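You operate a simulated robot arm through the tools that you are given. There is no shell and no other tool.

You run a simulated robot arm. Do the job below in one go: nothing can be reset, and whatever is moved stays where it is left.

## Task
Empty the brown and green pots into the soil tub and stack them.
Fine: the green one inside the brown one, where that stood; leave the third pot; spill none.

It is judged by the outcome, as a careful person would: the job done as asked, and still so three seconds after it is handed in. It fails if anything else is knocked over, pushed out of place, dropped, spilled or broken.

## Robot
A 7-joint arm with a two-finger parallel gripper, fixed in place. Base frame: the origin is at the foot of the arm, x ahead of it, y to its left, z up; the work surface is at about z = 0.86. Units: m, rad, N and s.
With the tool pointing down near the work surface it reaches from about 0.1 to 0.64 m from the base axis. Its first joint turns from -1.152 to 1.152 rad. Payload 1.57 kg.
The TCP is the grasp point between the finger pads, 0.03 m short of the fingertips. In the tool frame z runs along the fingers and y along their closing line. Largest opening 0.08 m; finger width 0.017, thickness 0.012; the body of the gripper, 0.04 by 0.082 m, starts 0.08 m behind the TCP.
Orientation is that of the tool frame in the base frame, as a unit quaternion [w, x, y, z]. With the fingers straight down and closing along the base's y, the tool's x points along the base's -x, its y along +y and its z along -z.

## Interface
- The arm moves only by the tool arm_command. Its argument "motion" is a list of rows, each an object (a shift or turn left out is 0, a gripper value left out holds the last) with "translation": the shift along the tool's x, y, z in m, a list of three; "dr": the turn, a rotation vector about the tool's x, y, z in degrees, a list of three; "claw": the opening, from 0 (shut) to 1 (fully open). In form: [{"translation": [dx, dy, dz], "dr": [ax, ay, az], "claw": claw}, ...]. A call has 1 to 20 rows; each row shifts and turns the commanded pose from where the row before left it, along the tool's axes as they then stand. Each row takes 0.2 s and may step no farther than 0.05 m and 0.15 rad from the row before; otherwise, or with a gripper value out of range, the whole call is refused. A pose out of reach is approached as far as the arm can. The call stops where the force on the tool passes 40 N (or 10 N more than at its start, if that is more) or the arm is blocked; 0.2 s more then pass. The fingers move at their own pace (about 0.072 m/s each) and stop on an object; they squeeze with about 23 N. The grip force told is the motor's: it shows also when the fingers shut on nothing. Time passes only in rows, and 0.2 s behind the last, so rows that do not move let the fingers close. The reply holds the time, the measured pose of the TCP, the force on the tool along the base axes, the opening and the grip force, in the units named above and with some noise, with the torque about the TCP (base axes, N m) and any sound that the robot's microphone picked up.
- Cameras (640 x 400 px; columns grow to the right, rows downward): "scene" is fixed at [0.0431, 0.4232, 1.4289]; the picture's right is [-0.87, -0.49, 0.00], its down [-0.27, 0.48, -0.84] and it looks along [0.41, -0.73, -0.55] (base axes); focal length 287 px, centre (320, 200). "wrist" rides on the gripper at [0.072, -0.007, -0.122] in the tool frame; the picture's right is [0.09, 1.00, 0.00], its down [-0.84, 0.08, -0.54] and it looks along [-0.54, 0.05, 0.84] (tool axes); focal length 238 px, centre (320, 200). There is no depth. A picture from a camera that has moved, and an enlarged one, comes with that camera's place and axes in the base frame and with its lens.
- camera(camera): a new picture of that camera. It takes no simulated time.
- zoom(camera, box): a new picture of the part [left, top, right, bottom] of that camera's present view, enlarged. It takes no simulated time.
- finish_job(): hands the job in; it is judged then, once.

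Places have to be worked out from the pictures, the camera data and where the tool is seen. Open the gripper and draw the arm clear of the work before you hand the job in, unless the task says otherwise.

The tools are called after "Emit:" by a JSON object that holds its "method" and its "body". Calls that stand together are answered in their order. arm_command: Moves the arm, as the interface text tells. Its arguments: {"type":"object","properties":{"motion":{"type":"array"}},"required":["motion"]} The other tools are called the same way: camera (camera) takes a picture; zoom (camera, box) takes an enlarged picture of a part of a camera's view; finish_job () hands the job in.

At the start:

```text
clock: 0.0
tcp_pos: [0.2881, -0.1317, 1.2645]
tool_rot: [0.0, 0.0, 1.0, 0.0]
force: [-0.1, 0.5, -1.3]
torque: [0.01, -0.03, 0.0]
finger_gap: 0.0801
finger_force: 0.1
```

scene: 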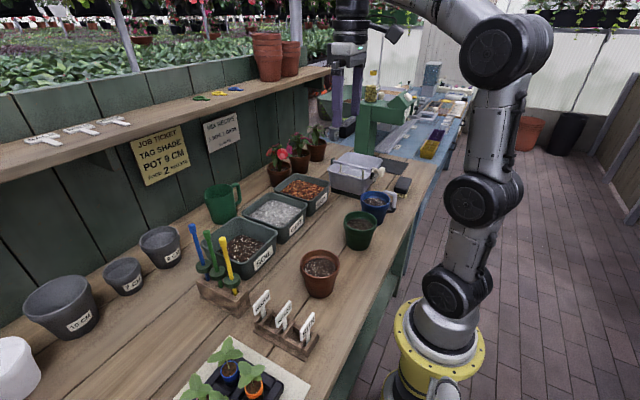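
wrist: 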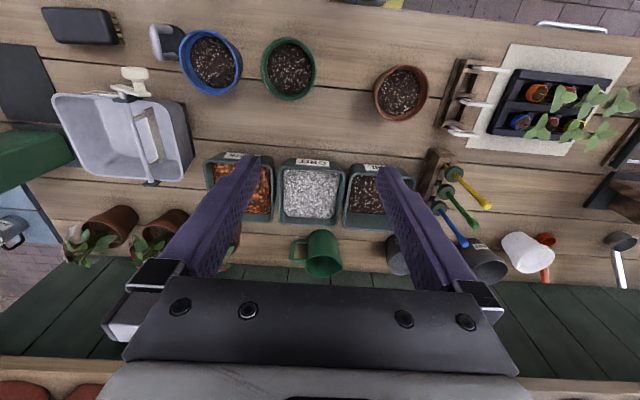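

I'll start by looking closer at the pots and the tubs before any move.

Emit:
{"method": "zoom", "body": {"camera": "scene", "box": [180, 160, 420, 310]}}

Emit:
{"method": "zoom", "body": {"camera": "wrist", "box": [160, 10, 480, 210]}}

Emit:
{"method": "zoom", "body": {"camera": "wrist", "box": [200, 140, 500, 300]}}

```text
2.67 times, centred on (300, 235) of scene
camera zoom: at [0.0431, 0.4232, 1.4289], right [-0.87, -0.49, 0.0], down [-0.27, 0.48, -0.84], along [0.41, -0.73, -0.55], focal length 765 px, centre (373, 107)
```

zoom: 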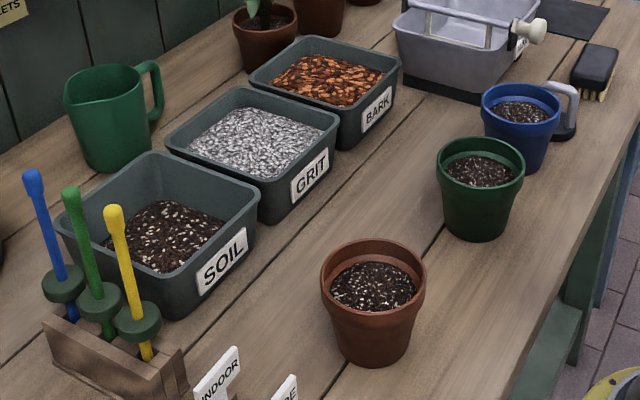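

```text
2.00 times, centred on (320, 110) of wrist
camera zoom: at [0.2181, -0.1394, 1.3865], right [-0.09, 1.0, 0.0], down [0.84, 0.08, 0.54], along [0.54, 0.05, -0.84], focal length 477 px, centre (320, 380)
```

zoom: 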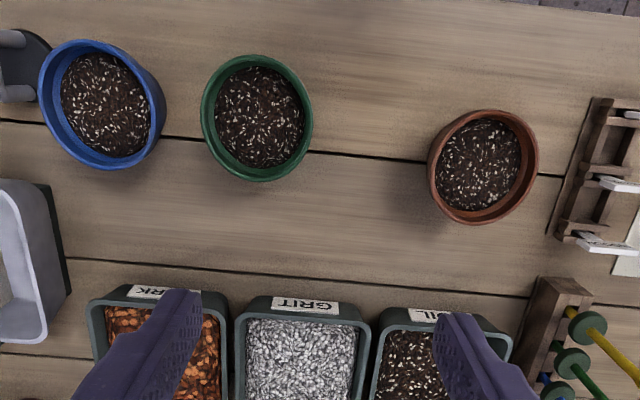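

```text
2.13 times, centred on (350, 220) of wrist
camera zoom: at [0.2181, -0.1394, 1.3865], right [-0.09, 1.0, 0.0], down [0.84, 0.08, 0.54], along [0.54, 0.05, -0.84], focal length 508 px, centre (256, 157)
```

zoom: 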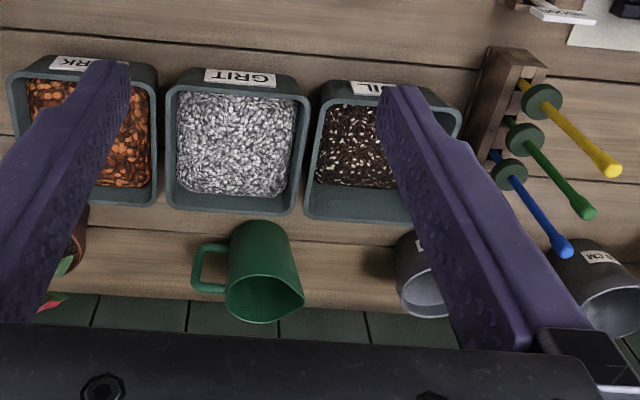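

The two pots look the same size, with 9 cm rims at z≈0.938. I put brown at (0.273, 0.008), green at (0.256, -0.189) and the SOIL tub centre at about (0.505, 0.02). Since the rims are wider than the gripper, I plan to pinch the rim wall and tip the pot about the closing axis. I'll rehearse that tip empty first, well above the tub.

Emit:
{"method": "arm_command", "body": {"motion": [{"translation": [-0.032, 0.017, 0.014], "claw": 0.4}, {"translation": [-0.032, 0.017, 0.014]}, {"translation": [-0.032, 0.017, 0.014]}, {"translation": [-0.032, 0.017, 0.014]}, {"translation": [-0.032, 0.017, 0.014]}, {"translation": [-0.032, 0.017, 0.014]}, {"dr": [0, -8, 0]}, {"dr": [0, -8, 0]}, {"dr": [0, -8, 0]}, {"dr": [0, -8, 0]}, {"dr": [0, -8, 0]}, {"dr": [0, -8, 0]}]}}

Emit:
{"method": "camera", "body": {"camera": "scene"}}

Emit:
{"method": "camera", "body": {"camera": "wrist"}}

```text
clock: 2.6
tcp_pos: [0.4811, -0.0305, 1.1812]
tool_rot: [0.408, 0.001, 0.913, -0.001]
force: [0.7, -0.9, 0.3]
torque: [0.0, -0.02, -0.05]
finger_gap: 0.0318
finger_force: 0.0
```

```text
taken
```

scene: 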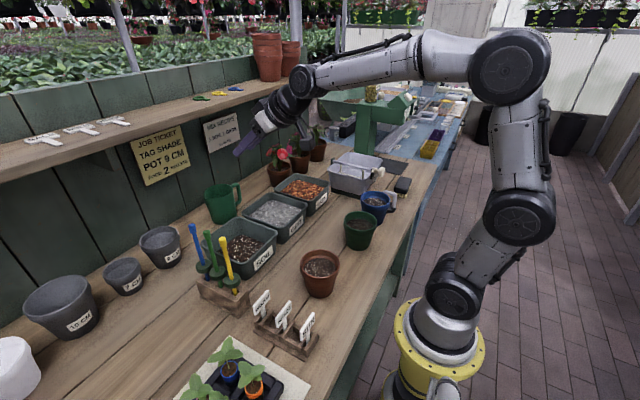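

```text
taken
camera wrist: at [0.3425, -0.0374, 1.2084], right [-0.06, 1.0, -0.07], down [0.16, 0.08, 0.98], along [0.99, 0.05, -0.16], focal length 238 px, centre (320, 200)
```

wrist: 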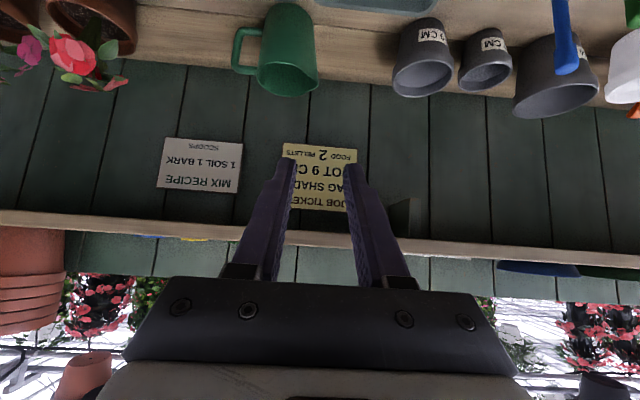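

The arm holds 48° easily with the elbow high. I'll keep tilting, up to about 136°, to find the limit.

Emit:
{"method": "arm_command", "body": {"motion": [{"dr": [0, -8, 0]}, {"dr": [0, -8, 0]}, {"dr": [0, -8, 0]}, {"dr": [0, -8, 0]}, {"dr": [0, -8, 0]}, {"dr": [0, -8, 0]}, {"dr": [0, -8, 0]}, {"dr": [0, -8, 0]}, {"dr": [0, -8, 0]}]}}

Emit:
{"method": "camera", "body": {"camera": "scene"}}

```text
clock: 4.6
tcp_pos: [0.482, -0.0116, 1.1727]
tool_rot: [0.811, -0.027, 0.582, 0.058]
force: [-0.1, -0.7, 0.4]
torque: [-0.01, 0.01, 0.04]
finger_gap: 0.0319
finger_force: 0.1
out of reach, approached as far as the arm can: row 5, 6, 9
```

```text
taken
```

scene: 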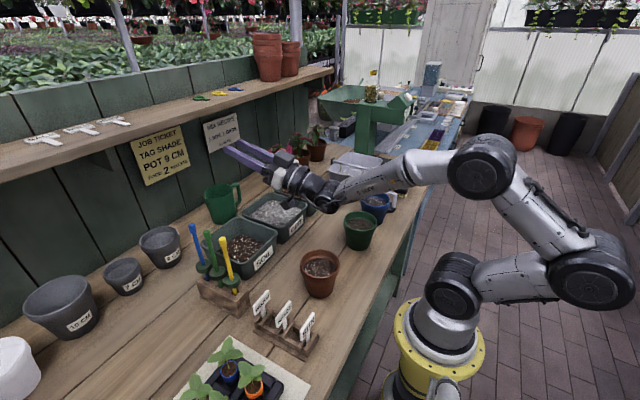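

The reply shows about 109° reached out of the 120° commanded, with some y drift, so the forward-pitch limit is about 105–110°. I'll back off to 104° to see whether the pose is accurate there.

Emit:
{"method": "arm_command", "body": {"motion": [{"dr": [0, 8, 0]}, {"dr": [0, 8, 0]}, {}, {}]}}

Emit:
{"method": "camera", "body": {"camera": "scene"}}

```text
clock: 5.6
tcp_pos: [0.4813, -0.0096, 1.1735]
tool_rot: [0.721, -0.032, 0.69, 0.052]
force: [-0.4, -0.4, -0.3]
torque: [0.02, 0.01, 0.0]
finger_gap: 0.0321
finger_force: 0.0
```

```text
taken
```

scene: 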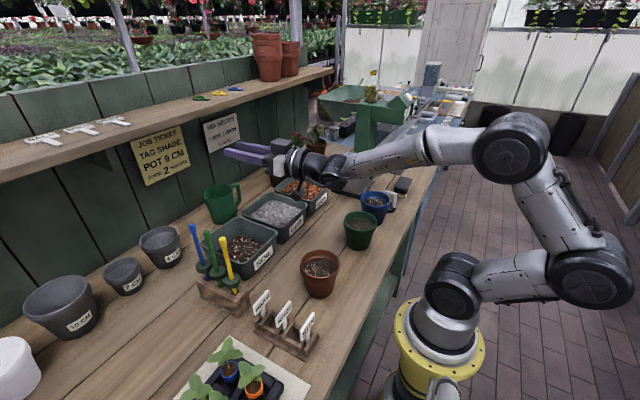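

The commanded pose seems to re-anchor wherever the arm was clipped, so there may be more range than I thought. I'll step forward again in smaller increments to find the true limit.

Emit:
{"method": "arm_command", "body": {"motion": [{"dr": [0, -5, 0]}, {"dr": [0, -5, 0]}, {"dr": [0, -5, 0]}, {"dr": [0, -5, 0]}, {"dr": [0, -5, 0]}, {"dr": [0, -5, 0]}, {"dr": [0, -5, 0]}, {"dr": [0, -5, 0]}]}}

Emit:
{"method": "camera", "body": {"camera": "scene"}}

```text
clock: 7.4
tcp_pos: [0.4694, -0.0681, 1.1762]
tool_rot: [0.914, -0.018, 0.401, 0.063]
force: [-0.4, -0.3, 0.6]
torque: [-0.02, -0.02, 0.0]
finger_gap: 0.0321
finger_force: 0.2
out of reach, approached as far as the arm can: row 4, 5, 6, 7, 8
```

```text
taken
```

scene: 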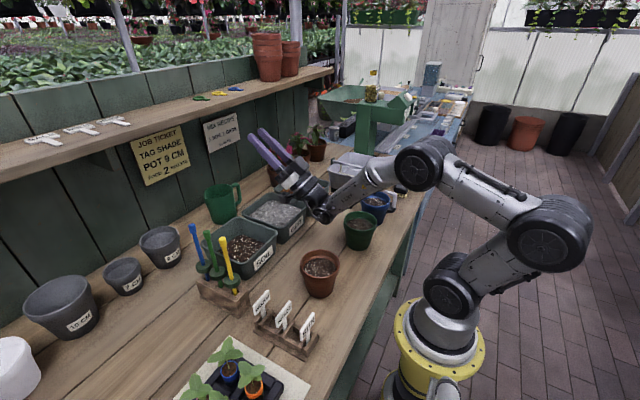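

That reached about 133°, but the arm let y drift by 6 cm, so anything past about 105° isn't trustworthy. Instead I'll grasp with the tool pitched back, fingers slanting toward the base, which gives a 140° pot tilt within the accurate range. First I unwind.

Emit:
{"method": "arm_command", "body": {"motion": [{"dr": [0, 8, 0]}, {"dr": [0, 8, 0]}, {"dr": [0, 8, 0]}, {"dr": [0, 8, 0]}, {"dr": [0, 8, 0]}, {"dr": [0, 8, 0]}, {"dr": [0, 8, 0]}, {"dr": [0, 8, 0]}, {"dr": [0, 8, 0]}, {"dr": [0, 8, 0]}]}}

Emit:
{"method": "camera", "body": {"camera": "scene"}}

```text
clock: 9.6
tcp_pos: [0.4686, -0.0682, 1.1762]
tool_rot: [0.442, -0.048, 0.895, 0.037]
force: [0.2, -0.4, 0.1]
torque: [0.0, 0.03, 0.02]
finger_gap: 0.0322
finger_force: 0.0
```

```text
taken
```

scene: 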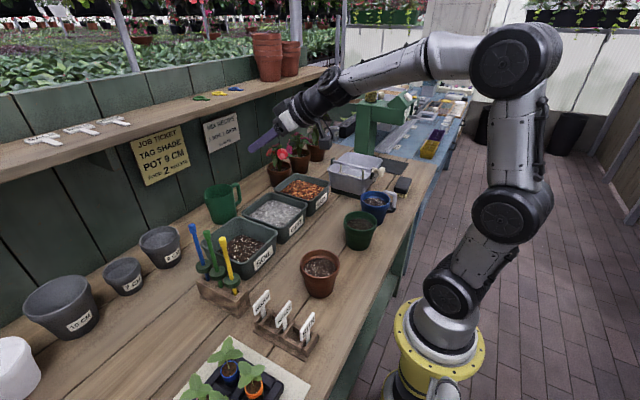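

The way back was smooth and exact, so the earlier clipping was probably a wrist singularity crossed dead-on. I'll repeat the forward tilt from this slightly offset pose to see if it goes through cleanly.

Emit:
{"method": "arm_command", "body": {"motion": [{"dr": [0, -8, 0]}, {"dr": [0, -8, 0]}, {"dr": [0, -8, 0]}, {"dr": [0, -8, 0]}, {"dr": [0, -8, 0]}, {"dr": [0, -8, 0]}, {"dr": [0, -8, 0]}, {"dr": [0, -8, 0]}, {"dr": [0, -8, 0]}]}}

Emit:
{"method": "camera", "body": {"camera": "scene"}}

```text
clock: 11.6
tcp_pos: [0.4695, -0.0682, 1.1773]
tool_rot: [0.884, -0.016, 0.464, 0.058]
force: [-0.9, -0.3, -0.4]
torque: [0.0, -0.01, 0.02]
finger_gap: 0.0322
finger_force: 0.0
```

```text
taken
```

scene: 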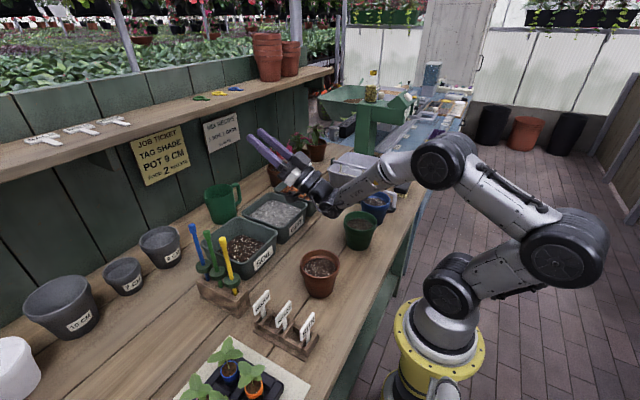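

Good, 124.6° was reached cleanly with the TCP fixed, so yawing the tool off the arm plane avoids the clipping. I'll unwind to tool-down, remove the small roll and set a 20° yaw, so tool y = (-0.34, 0.94, 0).

Emit:
{"method": "arm_command", "body": {"motion": [{"dr": [0, 8.3, 0]}, {"dr": [0, 8.3, 0]}, {"dr": [0, 8.3, 0]}, {"dr": [0, 8.3, 0]}, {"dr": [0, 8.3, 0]}, {"dr": [0, 8.3, 0]}, {"dr": [0, 8.3, 0]}, {"dr": [0, 8.3, 0]}, {"dr": [0, 8.3, 0]}, {"dr": [0, 8.3, 0]}, {"dr": [0, 8.3, 0]}, {"dr": [0, 8.3, 0]}, {"dr": [0, 8.3, 0]}, {"dr": [0, 8.3, 0]}, {"dr": [0, 8.3, 0]}, {"dr": [1.5, 0, 0]}, {"dr": [0, 0, -6.6]}, {"dr": [0, 0, -6.7]}]}}

Emit:
{"method": "camera", "body": {"camera": "wrist"}}

```text
clock: 15.4
tcp_pos: [0.4697, -0.0675, 1.177]
tool_rot: [0.002, -0.176, 0.984, -0.001]
force: [-0.1, -0.7, 0.0]
torque: [0.0, 0.01, -0.05]
finger_gap: 0.032
finger_force: 0.0
```

```text
taken
camera wrist: at [0.4051, -0.0995, 1.2983], right [-0.43, 0.9, 0.0], down [0.76, 0.36, 0.54], along [0.49, 0.23, -0.84], focal length 238 px, centre (320, 200)
```

wrist: 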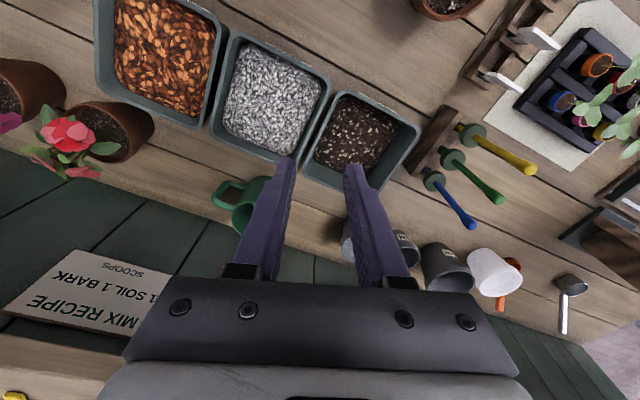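

The orientation is as intended, and the tub centre is confirmed at about (0.50, 0.018). Now I move to hover beside the brown rim at z≈1.06 and pitch the tool back 40°.

Emit:
{"method": "arm_command", "body": {"motion": [{"translation": [0.0318, 0.0191, 0.0234]}, {"translation": [0.0318, 0.0191, 0.0234]}, {"translation": [0.0318, 0.0191, 0.0234]}, {"translation": [0.0318, 0.0191, 0.0234]}, {"translation": [0.0318, 0.0191, 0.0234]}, {"dr": [0, 8, 0]}, {"dr": [0, 8, 0]}, {"dr": [0, 8, 0]}, {"dr": [0, 8, 0]}, {"dr": [0, 8, 0]}]}}

Emit:
{"method": "camera", "body": {"camera": "wrist"}}

Emit:
{"method": "camera", "body": {"camera": "scene"}}

```text
clock: 17.6
tcp_pos: [0.2881, -0.0327, 1.0598]
tool_rot: [-0.336, -0.165, 0.925, -0.061]
force: [-0.1, 0.3, -1.0]
torque: [0.02, 0.0, 0.0]
finger_gap: 0.0321
finger_force: 0.1
```

```text
taken
camera wrist: at [0.3128, -0.0309, 1.1993], right [-0.41, 0.91, 0.06], down [0.9, 0.41, -0.12], along [-0.13, 0.0, -0.99], focal length 238 px, centre (320, 200)
```

wrist: 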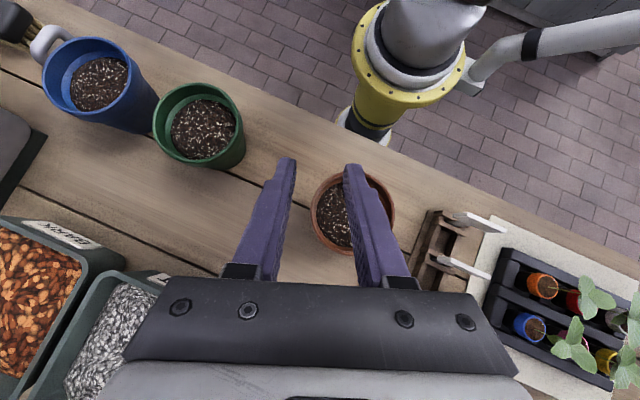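

```text
taken
```

scene: 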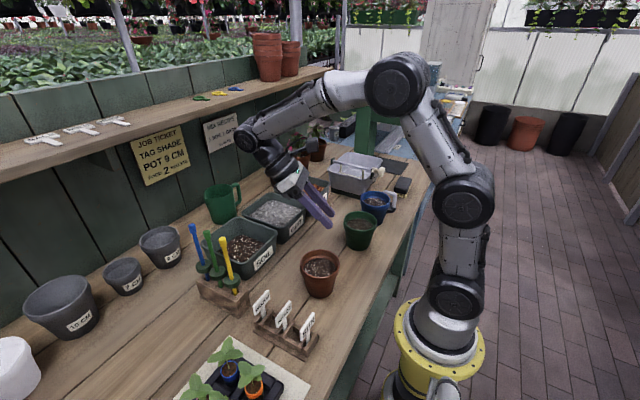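

The -40° pitch is reached exactly. I'll zoom in to measure the brown rim against the fingers.

Emit:
{"method": "zoom", "body": {"camera": "wrist", "box": [240, 130, 440, 270]}}

Emit:
{"method": "zoom", "body": {"camera": "scene", "box": [270, 160, 390, 310]}}

```text
2.86 times, centred on (340, 200) of wrist
camera zoom: at [0.3128, -0.0309, 1.1993], right [-0.41, 0.91, 0.06], down [0.9, 0.41, -0.12], along [-0.13, 0.0, -0.99], focal length 681 px, centre (263, 200)
```

zoom: 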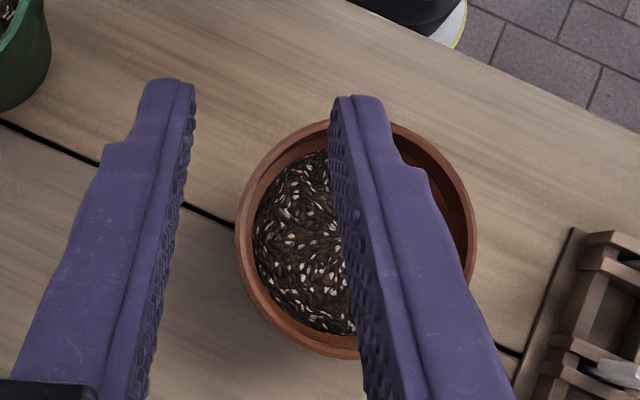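

```text
2.67 times, centred on (330, 235) of scene
camera zoom: at [0.0431, 0.4232, 1.4289], right [-0.87, -0.49, 0.0], down [-0.27, 0.48, -0.84], along [0.41, -0.73, -0.55], focal length 765 px, centre (293, 107)
```

zoom: 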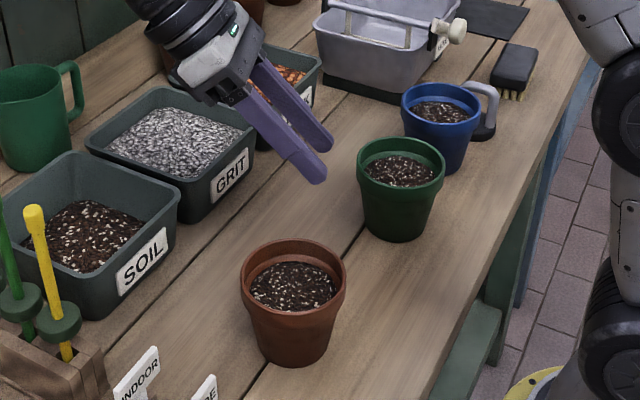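

The brown rim centre comes out at about (0.2755, 0.008) with an outer radius of about 0.0465. I'll shift so the pads straddle the rim wall on its -y side and come down to just above the rim for a check.

Emit:
{"method": "arm_command", "body": {"motion": [{"translation": [-0.0106, -0.0015, -0.0089]}, {"translation": [-0.0204, 0, 0.0243]}, {"translation": [-0.0204, 0, 0.0243]}, {}]}}

Emit:
{"method": "zoom", "body": {"camera": "wrist", "box": [200, 110, 440, 260]}}

Emit:
{"method": "zoom", "body": {"camera": "scene", "box": [270, 190, 390, 310]}}

```text
clock: 18.6
tcp_pos: [0.3018, -0.03, 0.9948]
tool_rot: [-0.335, -0.164, 0.926, -0.06]
force: [-0.6, -0.5, -0.6]
torque: [-0.01, -0.05, -0.01]
finger_gap: 0.032
finger_force: 0.1
```

```text
2.67 times, centred on (320, 185) of wrist
camera zoom: at [0.3264, -0.0288, 1.1348], right [-0.41, 0.91, 0.06], down [0.9, 0.41, -0.12], along [-0.13, 0.0, -0.99], focal length 636 px, centre (320, 240)
```

zoom: 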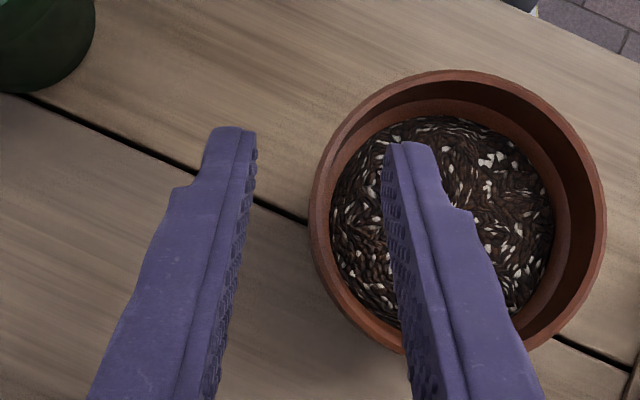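

```text
3.33 times, centred on (330, 250) of scene
camera zoom: at [0.0431, 0.4232, 1.4289], right [-0.87, -0.49, 0.0], down [-0.27, 0.48, -0.84], along [0.41, -0.73, -0.55], focal length 956 px, centre (287, 33)
```

zoom: 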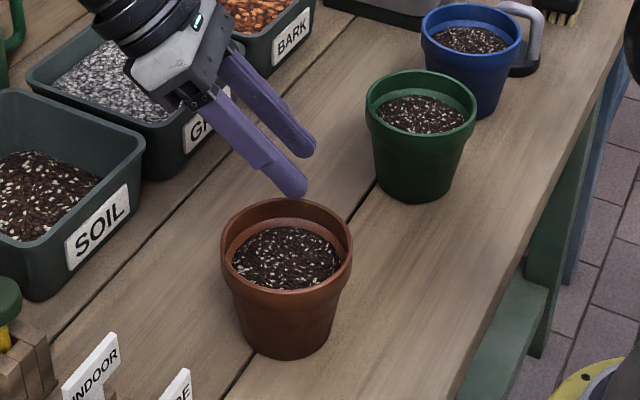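

The inner finger sits over the pot interior and the outer finger is outside, with the wall centred between them at about 0.0446 m from the pot axis. Soil lies about 2 cm below the rim, so I descend to z≈0.946.

Emit:
{"method": "arm_command", "body": {"motion": [{"translation": [-0.0105, 0, 0.01245]}, {"translation": [-0.0105, 0, 0.01245]}, {"translation": [-0.0104, 0, 0.01245]}, {}]}}

Emit:
{"method": "zoom", "body": {"camera": "wrist", "box": [200, 80, 480, 260]}}

Emit:
{"method": "zoom", "body": {"camera": "scene", "box": [270, 190, 390, 310]}}

```text
clock: 19.4
tcp_pos: [0.3009, -0.03, 0.9541]
tool_rot: [-0.336, -0.164, 0.925, -0.062]
force: [-2.1, 0.3, 5.5]
torque: [0.09, 0.16, 0.02]
finger_gap: 0.0324
finger_force: 0.4
stopped in row 4: the force on the tool passed its limit at 49 N (the readings are from after the stop); the commanded pose is now the measured one
```

```text
2.22 times, centred on (340, 170) of wrist
camera zoom: at [0.3263, -0.0284, 1.0943], right [-0.41, 0.91, 0.05], down [0.9, 0.41, -0.12], along [-0.13, 0.0, -0.99], focal length 530 px, centre (276, 267)
```

zoom: 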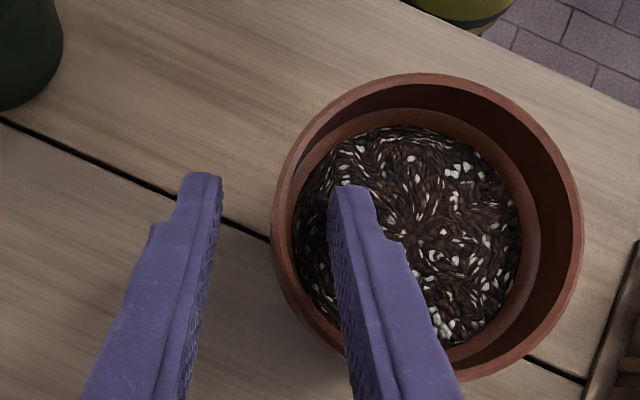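

```text
3.33 times, centred on (330, 250) of scene
camera zoom: at [0.043, 0.4232, 1.4289], right [-0.87, -0.49, 0.0], down [-0.27, 0.48, -0.84], along [0.41, -0.73, -0.55], focal length 956 px, centre (287, 33)
```

zoom: 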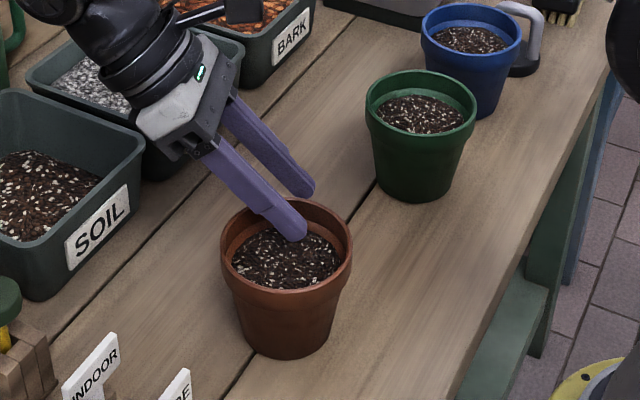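

The inner fingertip met the soil at roughly 1.3–1.9 cm below the rim; the pot looks undisturbed. The steep slant makes one corner bottom out early, so I'll lift, reduce the slant to 25° for a deeper, flatter grip, and re-enter gently.

Emit:
{"method": "arm_command", "body": {"motion": [{"translation": [0.0116, 0, -0.0138]}, {"translation": [0.0115, 0, -0.0138]}, {"dr": [0, -7.5, 0]}, {"dr": [0, -7.5, 0]}, {"translation": [0.0019, 0, 0.0009]}, {"translation": [-0.0106, 0, 0.02265]}, {}, {"translation": [-0.00135, 0, 0.0029]}, {"translation": [-0.00135, 0, 0.0029]}, {"translation": [-0.00135, 0, 0.0029]}, {"translation": [-0.00135, 0, 0.0029]}, {}]}}

Emit:
{"method": "zoom", "body": {"camera": "wrist", "box": [200, 60, 480, 240]}}

Emit:
{"method": "zoom", "body": {"camera": "scene", "box": [270, 190, 390, 310]}}

```text
clock: 21.9
tcp_pos: [0.3023, -0.0321, 0.958]
tool_rot: [-0.209, -0.171, 0.962, -0.041]
force: [-1.9, -0.1, 5.9]
torque: [0.05, 0.13, 0.05]
finger_gap: 0.0318
finger_force: 0.0
stopped in row 12: the force on the tool passed its limit at 43 N (the readings are from after the stop); the commanded pose is now the measured one
```

```text
2.22 times, centred on (340, 150) of wrist
camera zoom: at [0.2909, -0.0419, 1.0978], right [-0.42, 0.91, 0.03], down [0.9, 0.42, 0.14], along [0.12, 0.09, -0.99], focal length 530 px, centre (276, 311)
```

zoom: 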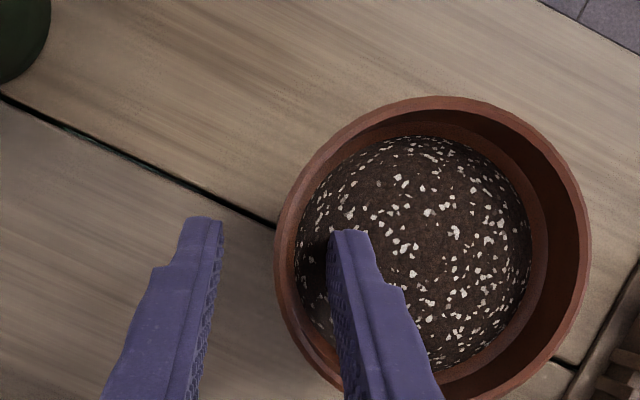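

```text
3.33 times, centred on (330, 250) of scene
camera zoom: at [0.043, 0.4232, 1.4289], right [-0.87, -0.49, 0.0], down [-0.27, 0.48, -0.84], along [0.41, -0.73, -0.55], focal length 956 px, centre (287, 33)
```

zoom: 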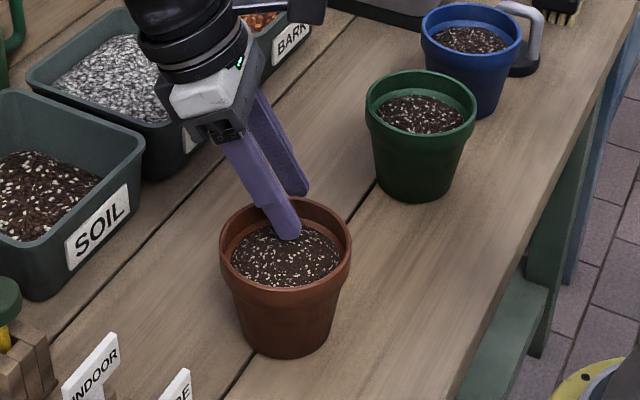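

Contact came at the same height again, so the soil behaves as firm at about 1.2 cm below the rim. That still leaves a usable pinch, so I'll back off slightly, close, and do a very small test lift.

Emit:
{"method": "arm_command", "body": {"motion": [{"translation": [0.0005, 0, -0.0011]}, {"claw": 0}, {}, {}, {}, {}]}}

Emit:
{"method": "zoom", "body": {"camera": "wrist", "box": [200, 60, 480, 240]}}

Emit:
{"method": "zoom", "body": {"camera": "scene", "box": [270, 190, 390, 310]}}

```text
clock: 23.3
tcp_pos: [0.3016, -0.0301, 0.9582]
tool_rot: [-0.209, -0.17, 0.962, -0.041]
force: [-3.6, -0.2, 8.1]
torque: [0.22, 0.19, 0.06]
finger_gap: 0.0057
finger_force: 22.7
```

```text
2.22 times, centred on (340, 150) of wrist
camera zoom: at [0.2906, -0.042, 1.0986], right [-0.42, 0.91, 0.03], down [0.9, 0.41, 0.14], along [0.12, 0.09, -0.99], focal length 530 px, centre (276, 311)
```

zoom: 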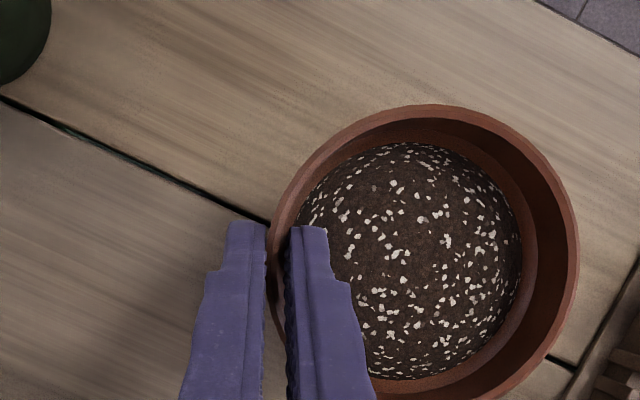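

```text
3.33 times, centred on (330, 250) of scene
camera zoom: at [0.043, 0.4232, 1.4289], right [-0.87, -0.49, 0.0], down [-0.27, 0.48, -0.84], along [0.41, -0.73, -0.55], focal length 956 px, centre (287, 33)
```

zoom: 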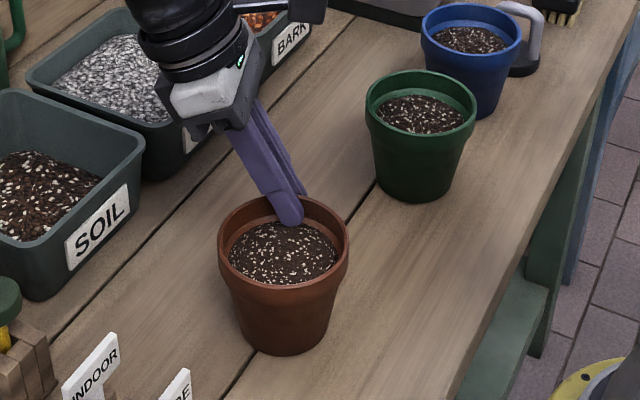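

The fingers closed on the wall (gap 5.7 mm, 22.7 N). Now a test lift of 10 mm to weigh the pot and watch for sag.

Emit:
{"method": "arm_command", "body": {"motion": [{"translation": [0.0013, 0, -0.0027]}, {"translation": [0.0013, 0, -0.0027]}, {"translation": [0.0013, 0, -0.0027]}, {"translation": [0.0013, 0, -0.0027]}, {}, {}]}}

Emit:
{"method": "zoom", "body": {"camera": "scene", "box": [270, 190, 390, 310]}}

Emit:
{"method": "zoom", "body": {"camera": "wrist", "box": [200, 60, 480, 240]}}

```text
clock: 24.7
tcp_pos: [0.3007, -0.0311, 0.9688]
tool_rot: [-0.209, -0.171, 0.962, -0.041]
force: [0.5, 0.0, -1.0]
torque: [-0.05, -0.01, 0.0]
finger_gap: 0.0052
finger_force: 22.2
```

```text
3.33 times, centred on (330, 250) of scene
camera zoom: at [0.0431, 0.4232, 1.4289], right [-0.87, -0.49, 0.0], down [-0.27, 0.48, -0.84], along [0.41, -0.73, -0.55], focal length 956 px, centre (287, 33)
```

zoom: 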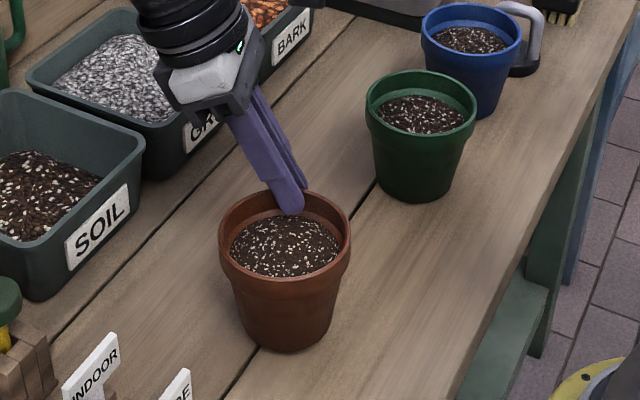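

```text
2.22 times, centred on (340, 150) of wrist
camera zoom: at [0.2903, -0.0416, 1.1105], right [-0.42, 0.91, 0.03], down [0.9, 0.41, 0.14], along [0.12, 0.09, -0.99], focal length 530 px, centre (276, 311)
```

zoom: 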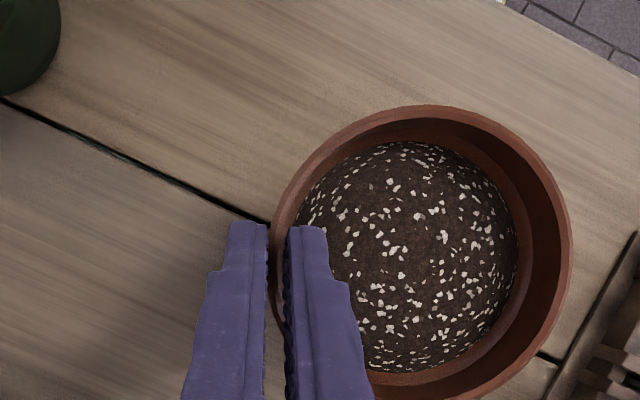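

The fingers rose about 11 mm, but the pot only about half that, so it may be sagging a little at the far side. I'll lift a bit more and compare again.

Emit:
{"method": "arm_command", "body": {"motion": [{"translation": [0.0017, 0, -0.0036]}, {"translation": [0.0017, 0, -0.0036]}, {"translation": [0.0017, 0, -0.0036]}, {}, {}]}}

Emit:
{"method": "zoom", "body": {"camera": "scene", "box": [270, 190, 390, 310]}}

Emit:
{"method": "zoom", "body": {"camera": "wrist", "box": [200, 60, 480, 240]}}

```text
clock: 25.9
tcp_pos: [0.3012, -0.0301, 0.9799]
tool_rot: [-0.209, -0.171, 0.962, -0.041]
force: [-0.1, -0.4, -1.1]
torque: [-0.03, -0.06, 0.0]
finger_gap: 0.0053
finger_force: 23.1
```

```text
3.33 times, centred on (330, 250) of scene
camera zoom: at [0.0431, 0.4232, 1.4289], right [-0.87, -0.49, 0.0], down [-0.27, 0.48, -0.84], along [0.41, -0.73, -0.55], focal length 956 px, centre (287, 33)
```

zoom: 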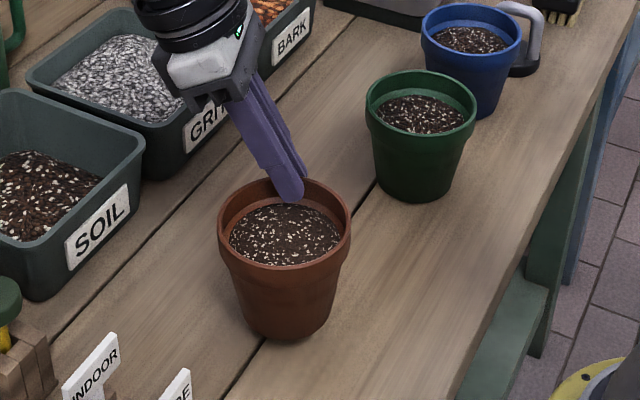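

```text
2.22 times, centred on (340, 150) of wrist
camera zoom: at [0.2907, -0.0415, 1.1223], right [-0.42, 0.91, 0.03], down [0.9, 0.41, 0.14], along [0.12, 0.09, -0.99], focal length 530 px, centre (276, 311)
```

zoom: 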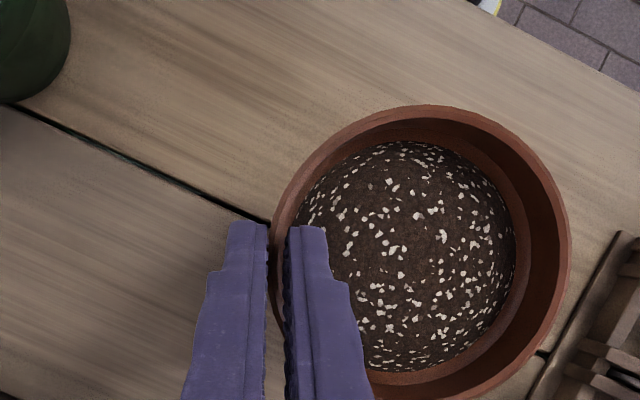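

The pot is now held rigidly (no change in the wrist view between lifts) and is light. I'll raise it, carry it level toward the tub, and check before tipping.

Emit:
{"method": "arm_command", "body": {"motion": [{"translation": [0.0148, 0, -0.0317]}, {"translation": [0.0148, 0, -0.0317]}, {"translation": [0.0148, 0, -0.0317]}, {"translation": [0.0148, 0, -0.0317]}, {"translation": [-0.0294, -0.0098, -0.0137]}, {"translation": [-0.0294, -0.0098, -0.0137]}, {"translation": [-0.0294, -0.0098, -0.0137]}, {"translation": [-0.0294, -0.0098, -0.0137]}, {"translation": [-0.0294, -0.0098, -0.0137]}, {}]}}

Emit:
{"method": "camera", "body": {"camera": "scene"}}

Emit:
{"method": "camera", "body": {"camera": "wrist"}}

```text
clock: 28.1
tcp_pos: [0.4661, -0.02, 1.1198]
tool_rot: [-0.209, -0.17, 0.962, -0.041]
force: [-0.3, -0.2, -2.4]
torque: [0.0, -0.04, -0.02]
finger_gap: 0.0049
finger_force: 23.1
out of reach, approached as far as the arm can: row 9
```

```text
taken
```

scene: 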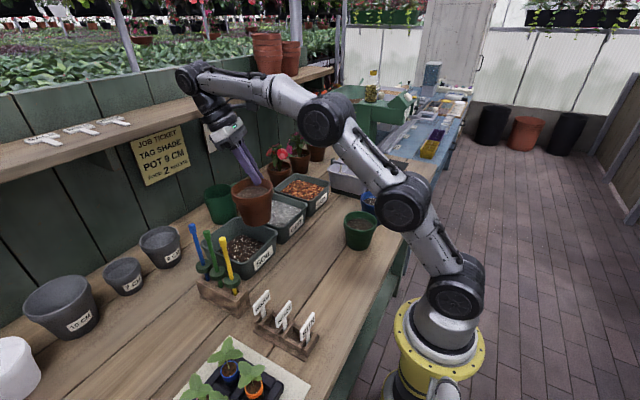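

```text
taken
camera wrist: at [0.4556, -0.0306, 1.26], right [-0.42, 0.91, 0.03], down [0.9, 0.41, 0.14], along [0.12, 0.09, -0.99], focal length 238 px, centre (320, 200)
```

wrist: 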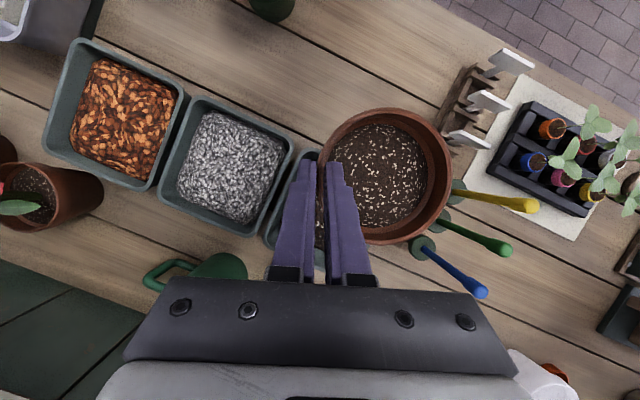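

The pot is above the tub region and level; the last row hit the reach limit because of the backward pitch. I'll tip 22.5° (no soil should flow yet) while bringing the lip over the tub.

Emit:
{"method": "arm_command", "body": {"motion": [{"translation": [0, -0.005, 0], "dr": [0, -7.5, 0]}, {"translation": [0, -0.005, 0], "dr": [0, -7.5, 0]}, {"translation": [-0.0313, -0.005, 0.0047], "dr": [0, -7.5, 0]}, {"translation": [-0.0305, -0.005, 0.0107]}, {"translation": [-0.0286, 0, 0.0118]}, {}]}}

Emit:
{"method": "camera", "body": {"camera": "scene"}}

Emit:
{"method": "camera", "body": {"camera": "wrist"}}

```text
clock: 29.5
tcp_pos: [0.5552, -0.0106, 1.0836]
tool_rot: [-0.017, -0.176, 0.984, -0.007]
force: [-0.1, 0.3, -1.5]
torque: [-0.05, 0.0, -0.01]
finger_gap: 0.0051
finger_force: 23.2
```

```text
taken
```

scene: 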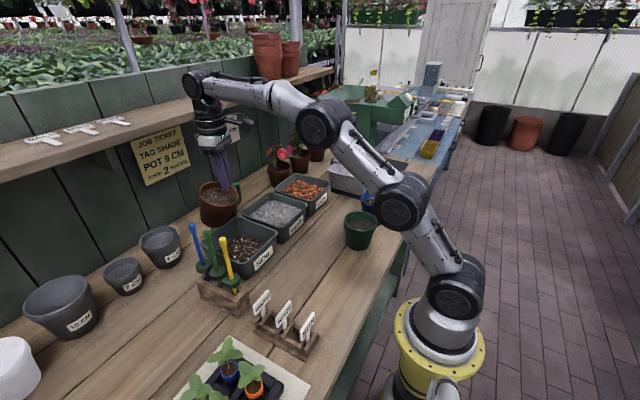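

```text
taken
camera wrist: at [0.4949, -0.0389, 1.209], right [-0.43, 0.9, 0.0], down [0.77, 0.37, 0.51], along [0.46, 0.22, -0.86], focal length 238 px, centre (320, 200)
```

wrist: 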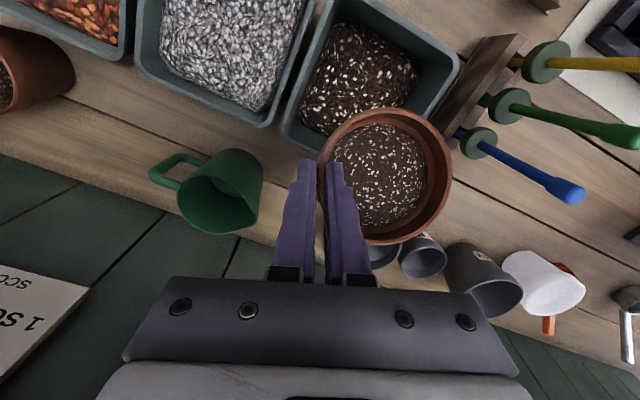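

The lip is over the tub at about (0.505, 0.006) and the tub centre is about (0.51, 0.02). I'll nudge +y and tip on slowly to 45°.

Emit:
{"method": "arm_command", "body": {"motion": [{"translation": [0, 0.004, 0], "dr": [0, -3.75, 0]}, {"translation": [0, 0.004, 0], "dr": [0, -3.75, 0]}, {"translation": [0, 0.003, 0], "dr": [0, -3.75, 0]}, {"dr": [0, -3.75, 0]}, {"translation": [0.002, 0, -0.0005], "dr": [0, -3.75, 0]}, {"translation": [0.002, 0, -0.0005], "dr": [0, -3.75, 0]}, {}]}}

Emit:
{"method": "zoom", "body": {"camera": "scene", "box": [150, 120, 340, 310]}}

Emit:
{"method": "camera", "body": {"camera": "wrist"}}

```text
clock: 31.1
tcp_pos: [0.547, -0.0005, 1.0836]
tool_rot: [0.175, -0.173, 0.969, 0.026]
force: [-0.3, -0.1, -1.7]
torque: [-0.03, 0.04, -0.01]
finger_gap: 0.0049
finger_force: 23.2
```

```text
2.11 times, centred on (245, 215) of scene
camera zoom: at [0.0431, 0.4232, 1.4289], right [-0.87, -0.49, 0.0], down [-0.27, 0.48, -0.84], along [0.41, -0.73, -0.55], focal length 604 px, centre (478, 168)
```

zoom: 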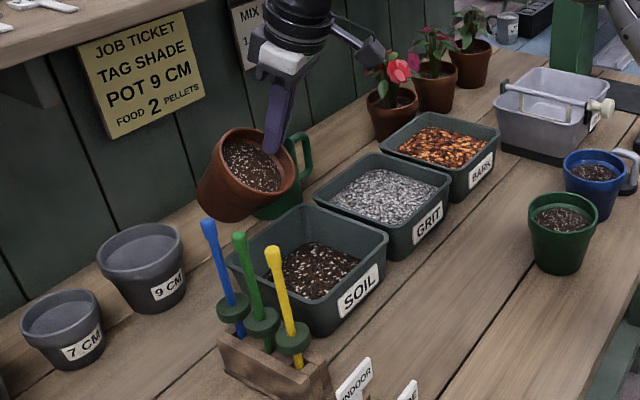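

```text
taken
camera wrist: at [0.447, -0.0442, 1.173], right [-0.43, 0.9, -0.04], down [0.53, 0.28, 0.8], along [0.73, 0.32, -0.6], focal length 238 px, centre (320, 200)
```

wrist: 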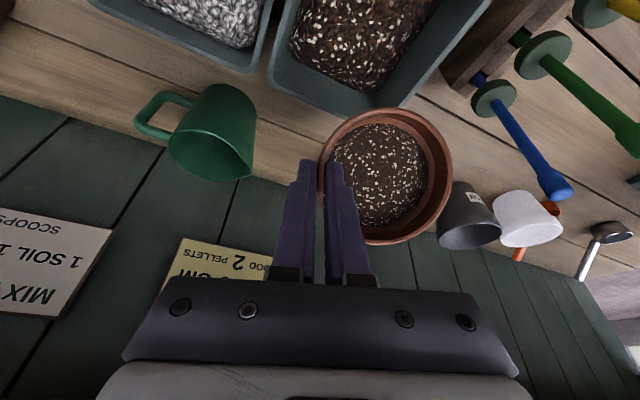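

There's no flow yet at 45°. The lip is at about (0.516, 0.03), well inside the tub, so I'll continue slowly to 60° with the lip held in place.

Emit:
{"method": "arm_command", "body": {"motion": [{"translation": [0.0036, -0.004, -0.0015], "dr": [0, -3.75, 0]}, {"translation": [0.0036, -0.004, -0.0015], "dr": [0, -3.75, 0]}, {"translation": [0.0034, 0, -0.0019], "dr": [0, -3.75, 0]}, {"translation": [0.0034, 0, -0.0019], "dr": [0, -3.75, 0]}, {}, {}]}}

Emit:
{"method": "zoom", "body": {"camera": "scene", "box": [150, 120, 340, 310]}}

Emit:
{"method": "zoom", "body": {"camera": "wrist", "box": [200, 0, 520, 260]}}

```text
clock: 32.5
tcp_pos: [0.5356, -0.0123, 1.0855]
tool_rot: [0.3, -0.168, 0.938, 0.049]
force: [0.0, -0.3, -1.7]
torque: [-0.08, 0.07, 0.03]
finger_gap: 0.0053
finger_force: 23.2
```

```text
2.11 times, centred on (245, 215) of scene
camera zoom: at [0.0431, 0.4232, 1.4289], right [-0.87, -0.49, 0.0], down [-0.27, 0.48, -0.84], along [0.41, -0.73, -0.55], focal length 604 px, centre (478, 168)
```

zoom: 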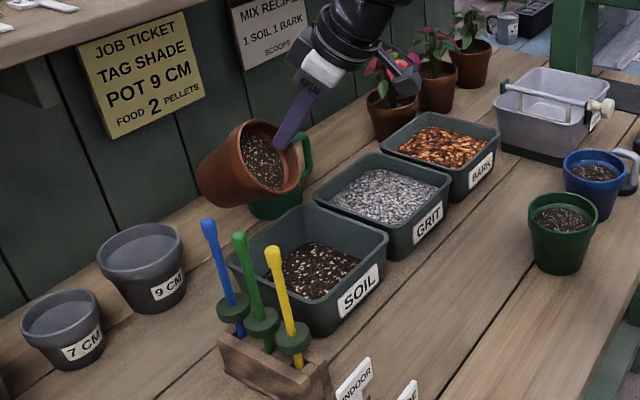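

```text
1.54 times, centred on (360, 130) of wrist
camera zoom: at [0.4175, -0.0634, 1.1422], right [-0.41, 0.91, -0.06], down [0.32, 0.21, 0.93], along [0.85, 0.36, -0.37], focal length 367 px, centre (258, 308)
```

zoom: 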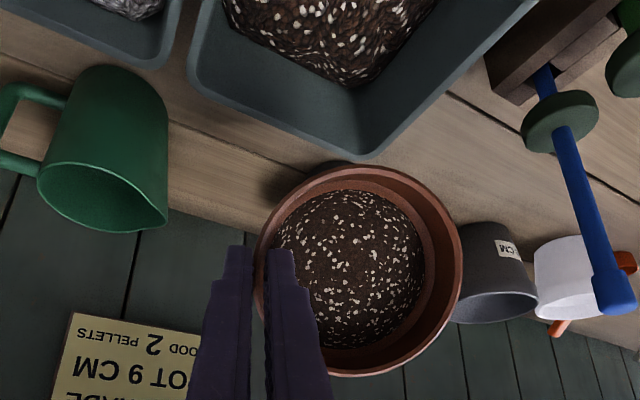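

Still nothing flows at 60°, and the grip is steady. I'll continue to 75° in the same manner.

Emit:
{"method": "arm_command", "body": {"motion": [{"translation": [0.0033, 0, -0.0025], "dr": [0, -3.75, 0]}, {"translation": [0.0033, 0, -0.0025], "dr": [0, -3.75, 0]}, {"translation": [0.0029, 0, -0.0029], "dr": [0, -3.75, 0]}, {"translation": [0.0029, 0, -0.0029], "dr": [0, -3.75, 0]}, {}, {}]}}

Emit:
{"method": "zoom", "body": {"camera": "scene", "box": [150, 120, 340, 310]}}

Emit:
{"method": "zoom", "body": {"camera": "wrist", "box": [200, 0, 520, 260]}}

```text
clock: 33.9
tcp_pos: [0.5195, -0.0192, 1.0839]
tool_rot: [0.42, -0.161, 0.89, 0.072]
force: [-0.1, 0.0, -1.2]
torque: [-0.11, 0.06, 0.0]
finger_gap: 0.0052
finger_force: 23.0
```

```text
2.11 times, centred on (245, 215) of scene
camera zoom: at [0.0431, 0.4232, 1.4289], right [-0.87, -0.49, 0.0], down [-0.27, 0.48, -0.84], along [0.41, -0.73, -0.55], focal length 604 px, centre (478, 168)
```

zoom: 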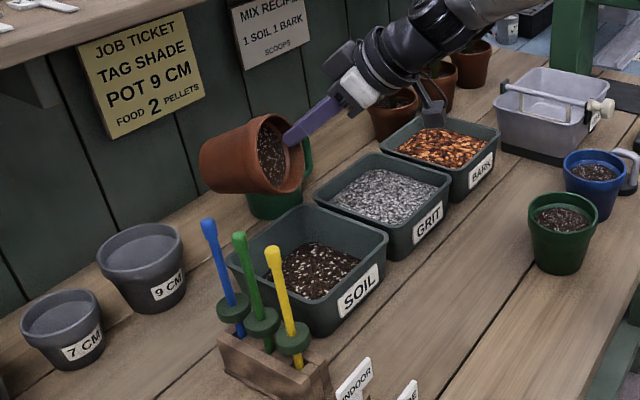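

```text
1.54 times, centred on (360, 130) of wrist
camera zoom: at [0.3925, -0.0737, 1.107], right [-0.4, 0.91, -0.08], down [0.08, 0.12, 0.99], along [0.91, 0.39, -0.12], focal length 367 px, centre (258, 308)
```

zoom: 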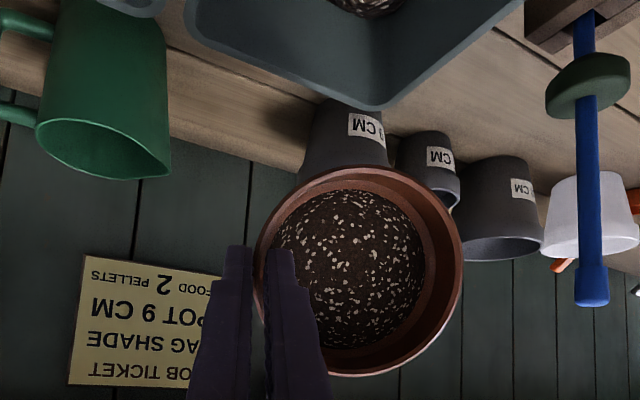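

It's holding at 75° without flow, with the lip still over the tub centre. I'll continue to 97.5°.

Emit:
{"method": "arm_command", "body": {"motion": [{"translation": [0.0025, -0.002, -0.0032], "dr": [0, -3.75, 0]}, {"translation": [0.0025, -0.002, -0.0032], "dr": [0, -3.75, 0]}, {"translation": [0.002, -0.002, -0.0034], "dr": [0, -3.75, 0]}, {"translation": [0.002, 0, -0.0034], "dr": [0, -3.75, 0]}, {}, {}]}}

Emit:
{"method": "zoom", "body": {"camera": "scene", "box": [150, 120, 340, 310]}}

Emit:
{"method": "zoom", "body": {"camera": "wrist", "box": [200, 0, 520, 260]}}

```text
clock: 35.3
tcp_pos: [0.5061, -0.0299, 1.0845]
tool_rot: [0.533, -0.15, 0.828, 0.092]
force: [-0.7, 0.1, -0.7]
torque: [-0.02, -0.01, 0.03]
finger_gap: 0.0043
finger_force: 23.2
```

```text
2.11 times, centred on (245, 215) of scene
camera zoom: at [0.0431, 0.4232, 1.4289], right [-0.87, -0.49, 0.0], down [-0.27, 0.48, -0.84], along [0.41, -0.73, -0.55], focal length 604 px, centre (478, 168)
```

zoom: 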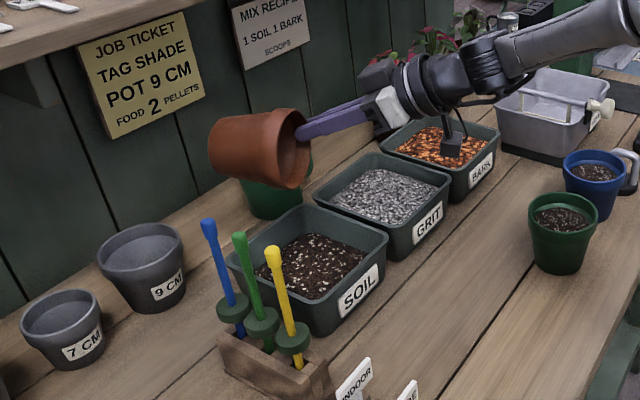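

```text
1.54 times, centred on (360, 130) of wrist
camera zoom: at [0.378, -0.0853, 1.0698], right [-0.38, 0.92, -0.09], down [-0.17, 0.03, 0.99], along [0.91, 0.39, 0.14], focal length 367 px, centre (258, 308)
```

zoom: 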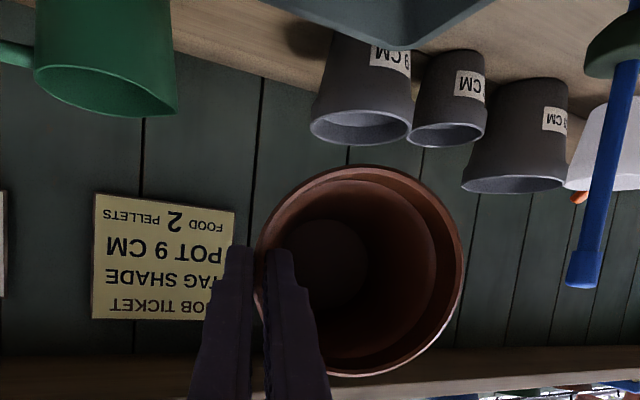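

The soil dropped into the tub at about 90°: the pot interior is bare and the SOIL level rose. I'll zoom in to look for residue or spill.

Emit:
{"method": "zoom", "body": {"camera": "scene", "box": [200, 200, 300, 290]}}

Emit:
{"method": "zoom", "body": {"camera": "wrist", "box": [320, 70, 440, 200]}}

```text
4.44 times, centred on (250, 245) of scene
camera zoom: at [0.0431, 0.4232, 1.4289], right [-0.87, -0.49, 0.0], down [-0.27, 0.48, -0.84], along [0.41, -0.73, -0.55], focal length 1274 px, centre (631, 0)
```

zoom: 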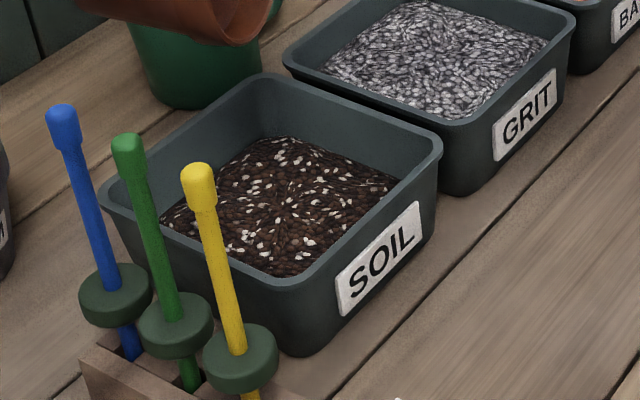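

```text
3.08 times, centred on (380, 135) of wrist
camera zoom: at [0.378, -0.0853, 1.0698], right [-0.38, 0.92, -0.09], down [-0.17, 0.03, 0.99], along [0.91, 0.39, 0.14], focal length 733 px, centre (135, 400)
```

zoom: 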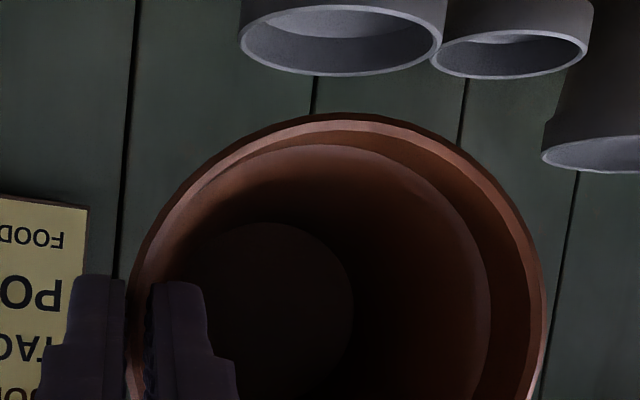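

The brown pot is empty and nothing spilled around the tub. Now I reverse the tilt while drawing back, then hover above where the brown pot stood.

Emit:
{"method": "arm_command", "body": {"motion": [{"translation": [-0.0006, 0, -0.0058], "dr": [0, 7.5, 0]}, {"translation": [0.0002, 0, -0.0058], "dr": [0, 7.5, 0]}, {"translation": [0.0009, 0, -0.0057], "dr": [0, 7.5, 0]}, {"translation": [0.0017, 0, -0.0056], "dr": [0, 7.5, 0]}, {"translation": [0.0024, 0, -0.0054], "dr": [0, 7.5, 0]}, {"translation": [0.003, 0, -0.005], "dr": [0, 7.5, 0]}, {"translation": [0.0037, 0, -0.0045], "dr": [0, 7.5, 0]}, {"translation": [0.0043, 0, -0.004], "dr": [0, 7.5, 0]}, {"translation": [0.0047, 0, -0.0034], "dr": [0, 7.5, 0]}, {"translation": [0.0051, 0, -0.0028], "dr": [0, 7.5, 0]}, {"translation": [0.0054, 0, -0.0021], "dr": [0, 7.5, 0]}, {"translation": [0.0057, 0, -0.0014], "dr": [0, 7.5, 0]}, {"translation": [0.018, 0.0141, 0.0238]}, {"translation": [0.018, 0.0141, 0.0238]}, {"translation": [0.018, 0.0141, 0.0238]}, {"translation": [0.018, 0.0141, 0.0238]}, {"translation": [0.018, 0.0141, 0.0238]}, {}]}}

Emit:
{"method": "camera", "body": {"camera": "scene"}}

Emit:
{"method": "camera", "body": {"camera": "wrist"}}

```text
clock: 39.1
tcp_pos: [0.3033, -0.0286, 1.0473]
tool_rot: [-0.208, -0.17, 0.962, -0.041]
force: [-0.3, 0.6, -0.7]
torque: [-0.03, -0.01, 0.01]
finger_gap: 0.0042
finger_force: 22.9
```

```text
taken
```

scene: 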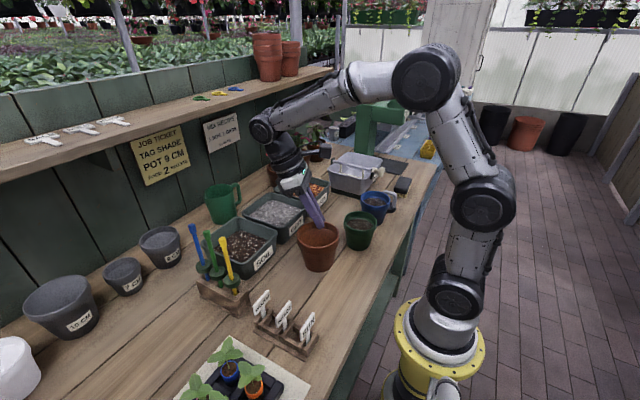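

```text
taken
camera wrist: at [0.2928, -0.0398, 1.1883], right [-0.42, 0.91, 0.03], down [0.9, 0.41, 0.15], along [0.12, 0.09, -0.99], focal length 238 px, centre (320, 200)
```

wrist: 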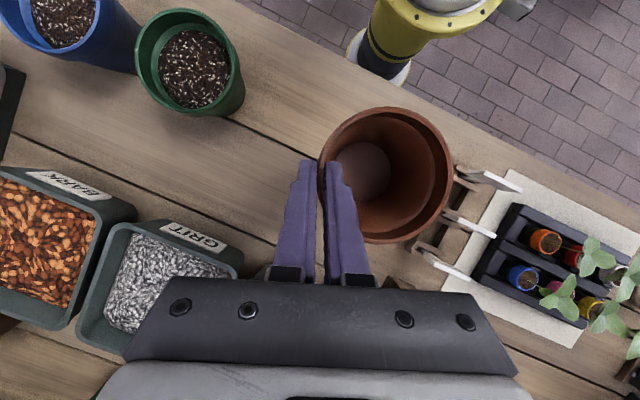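

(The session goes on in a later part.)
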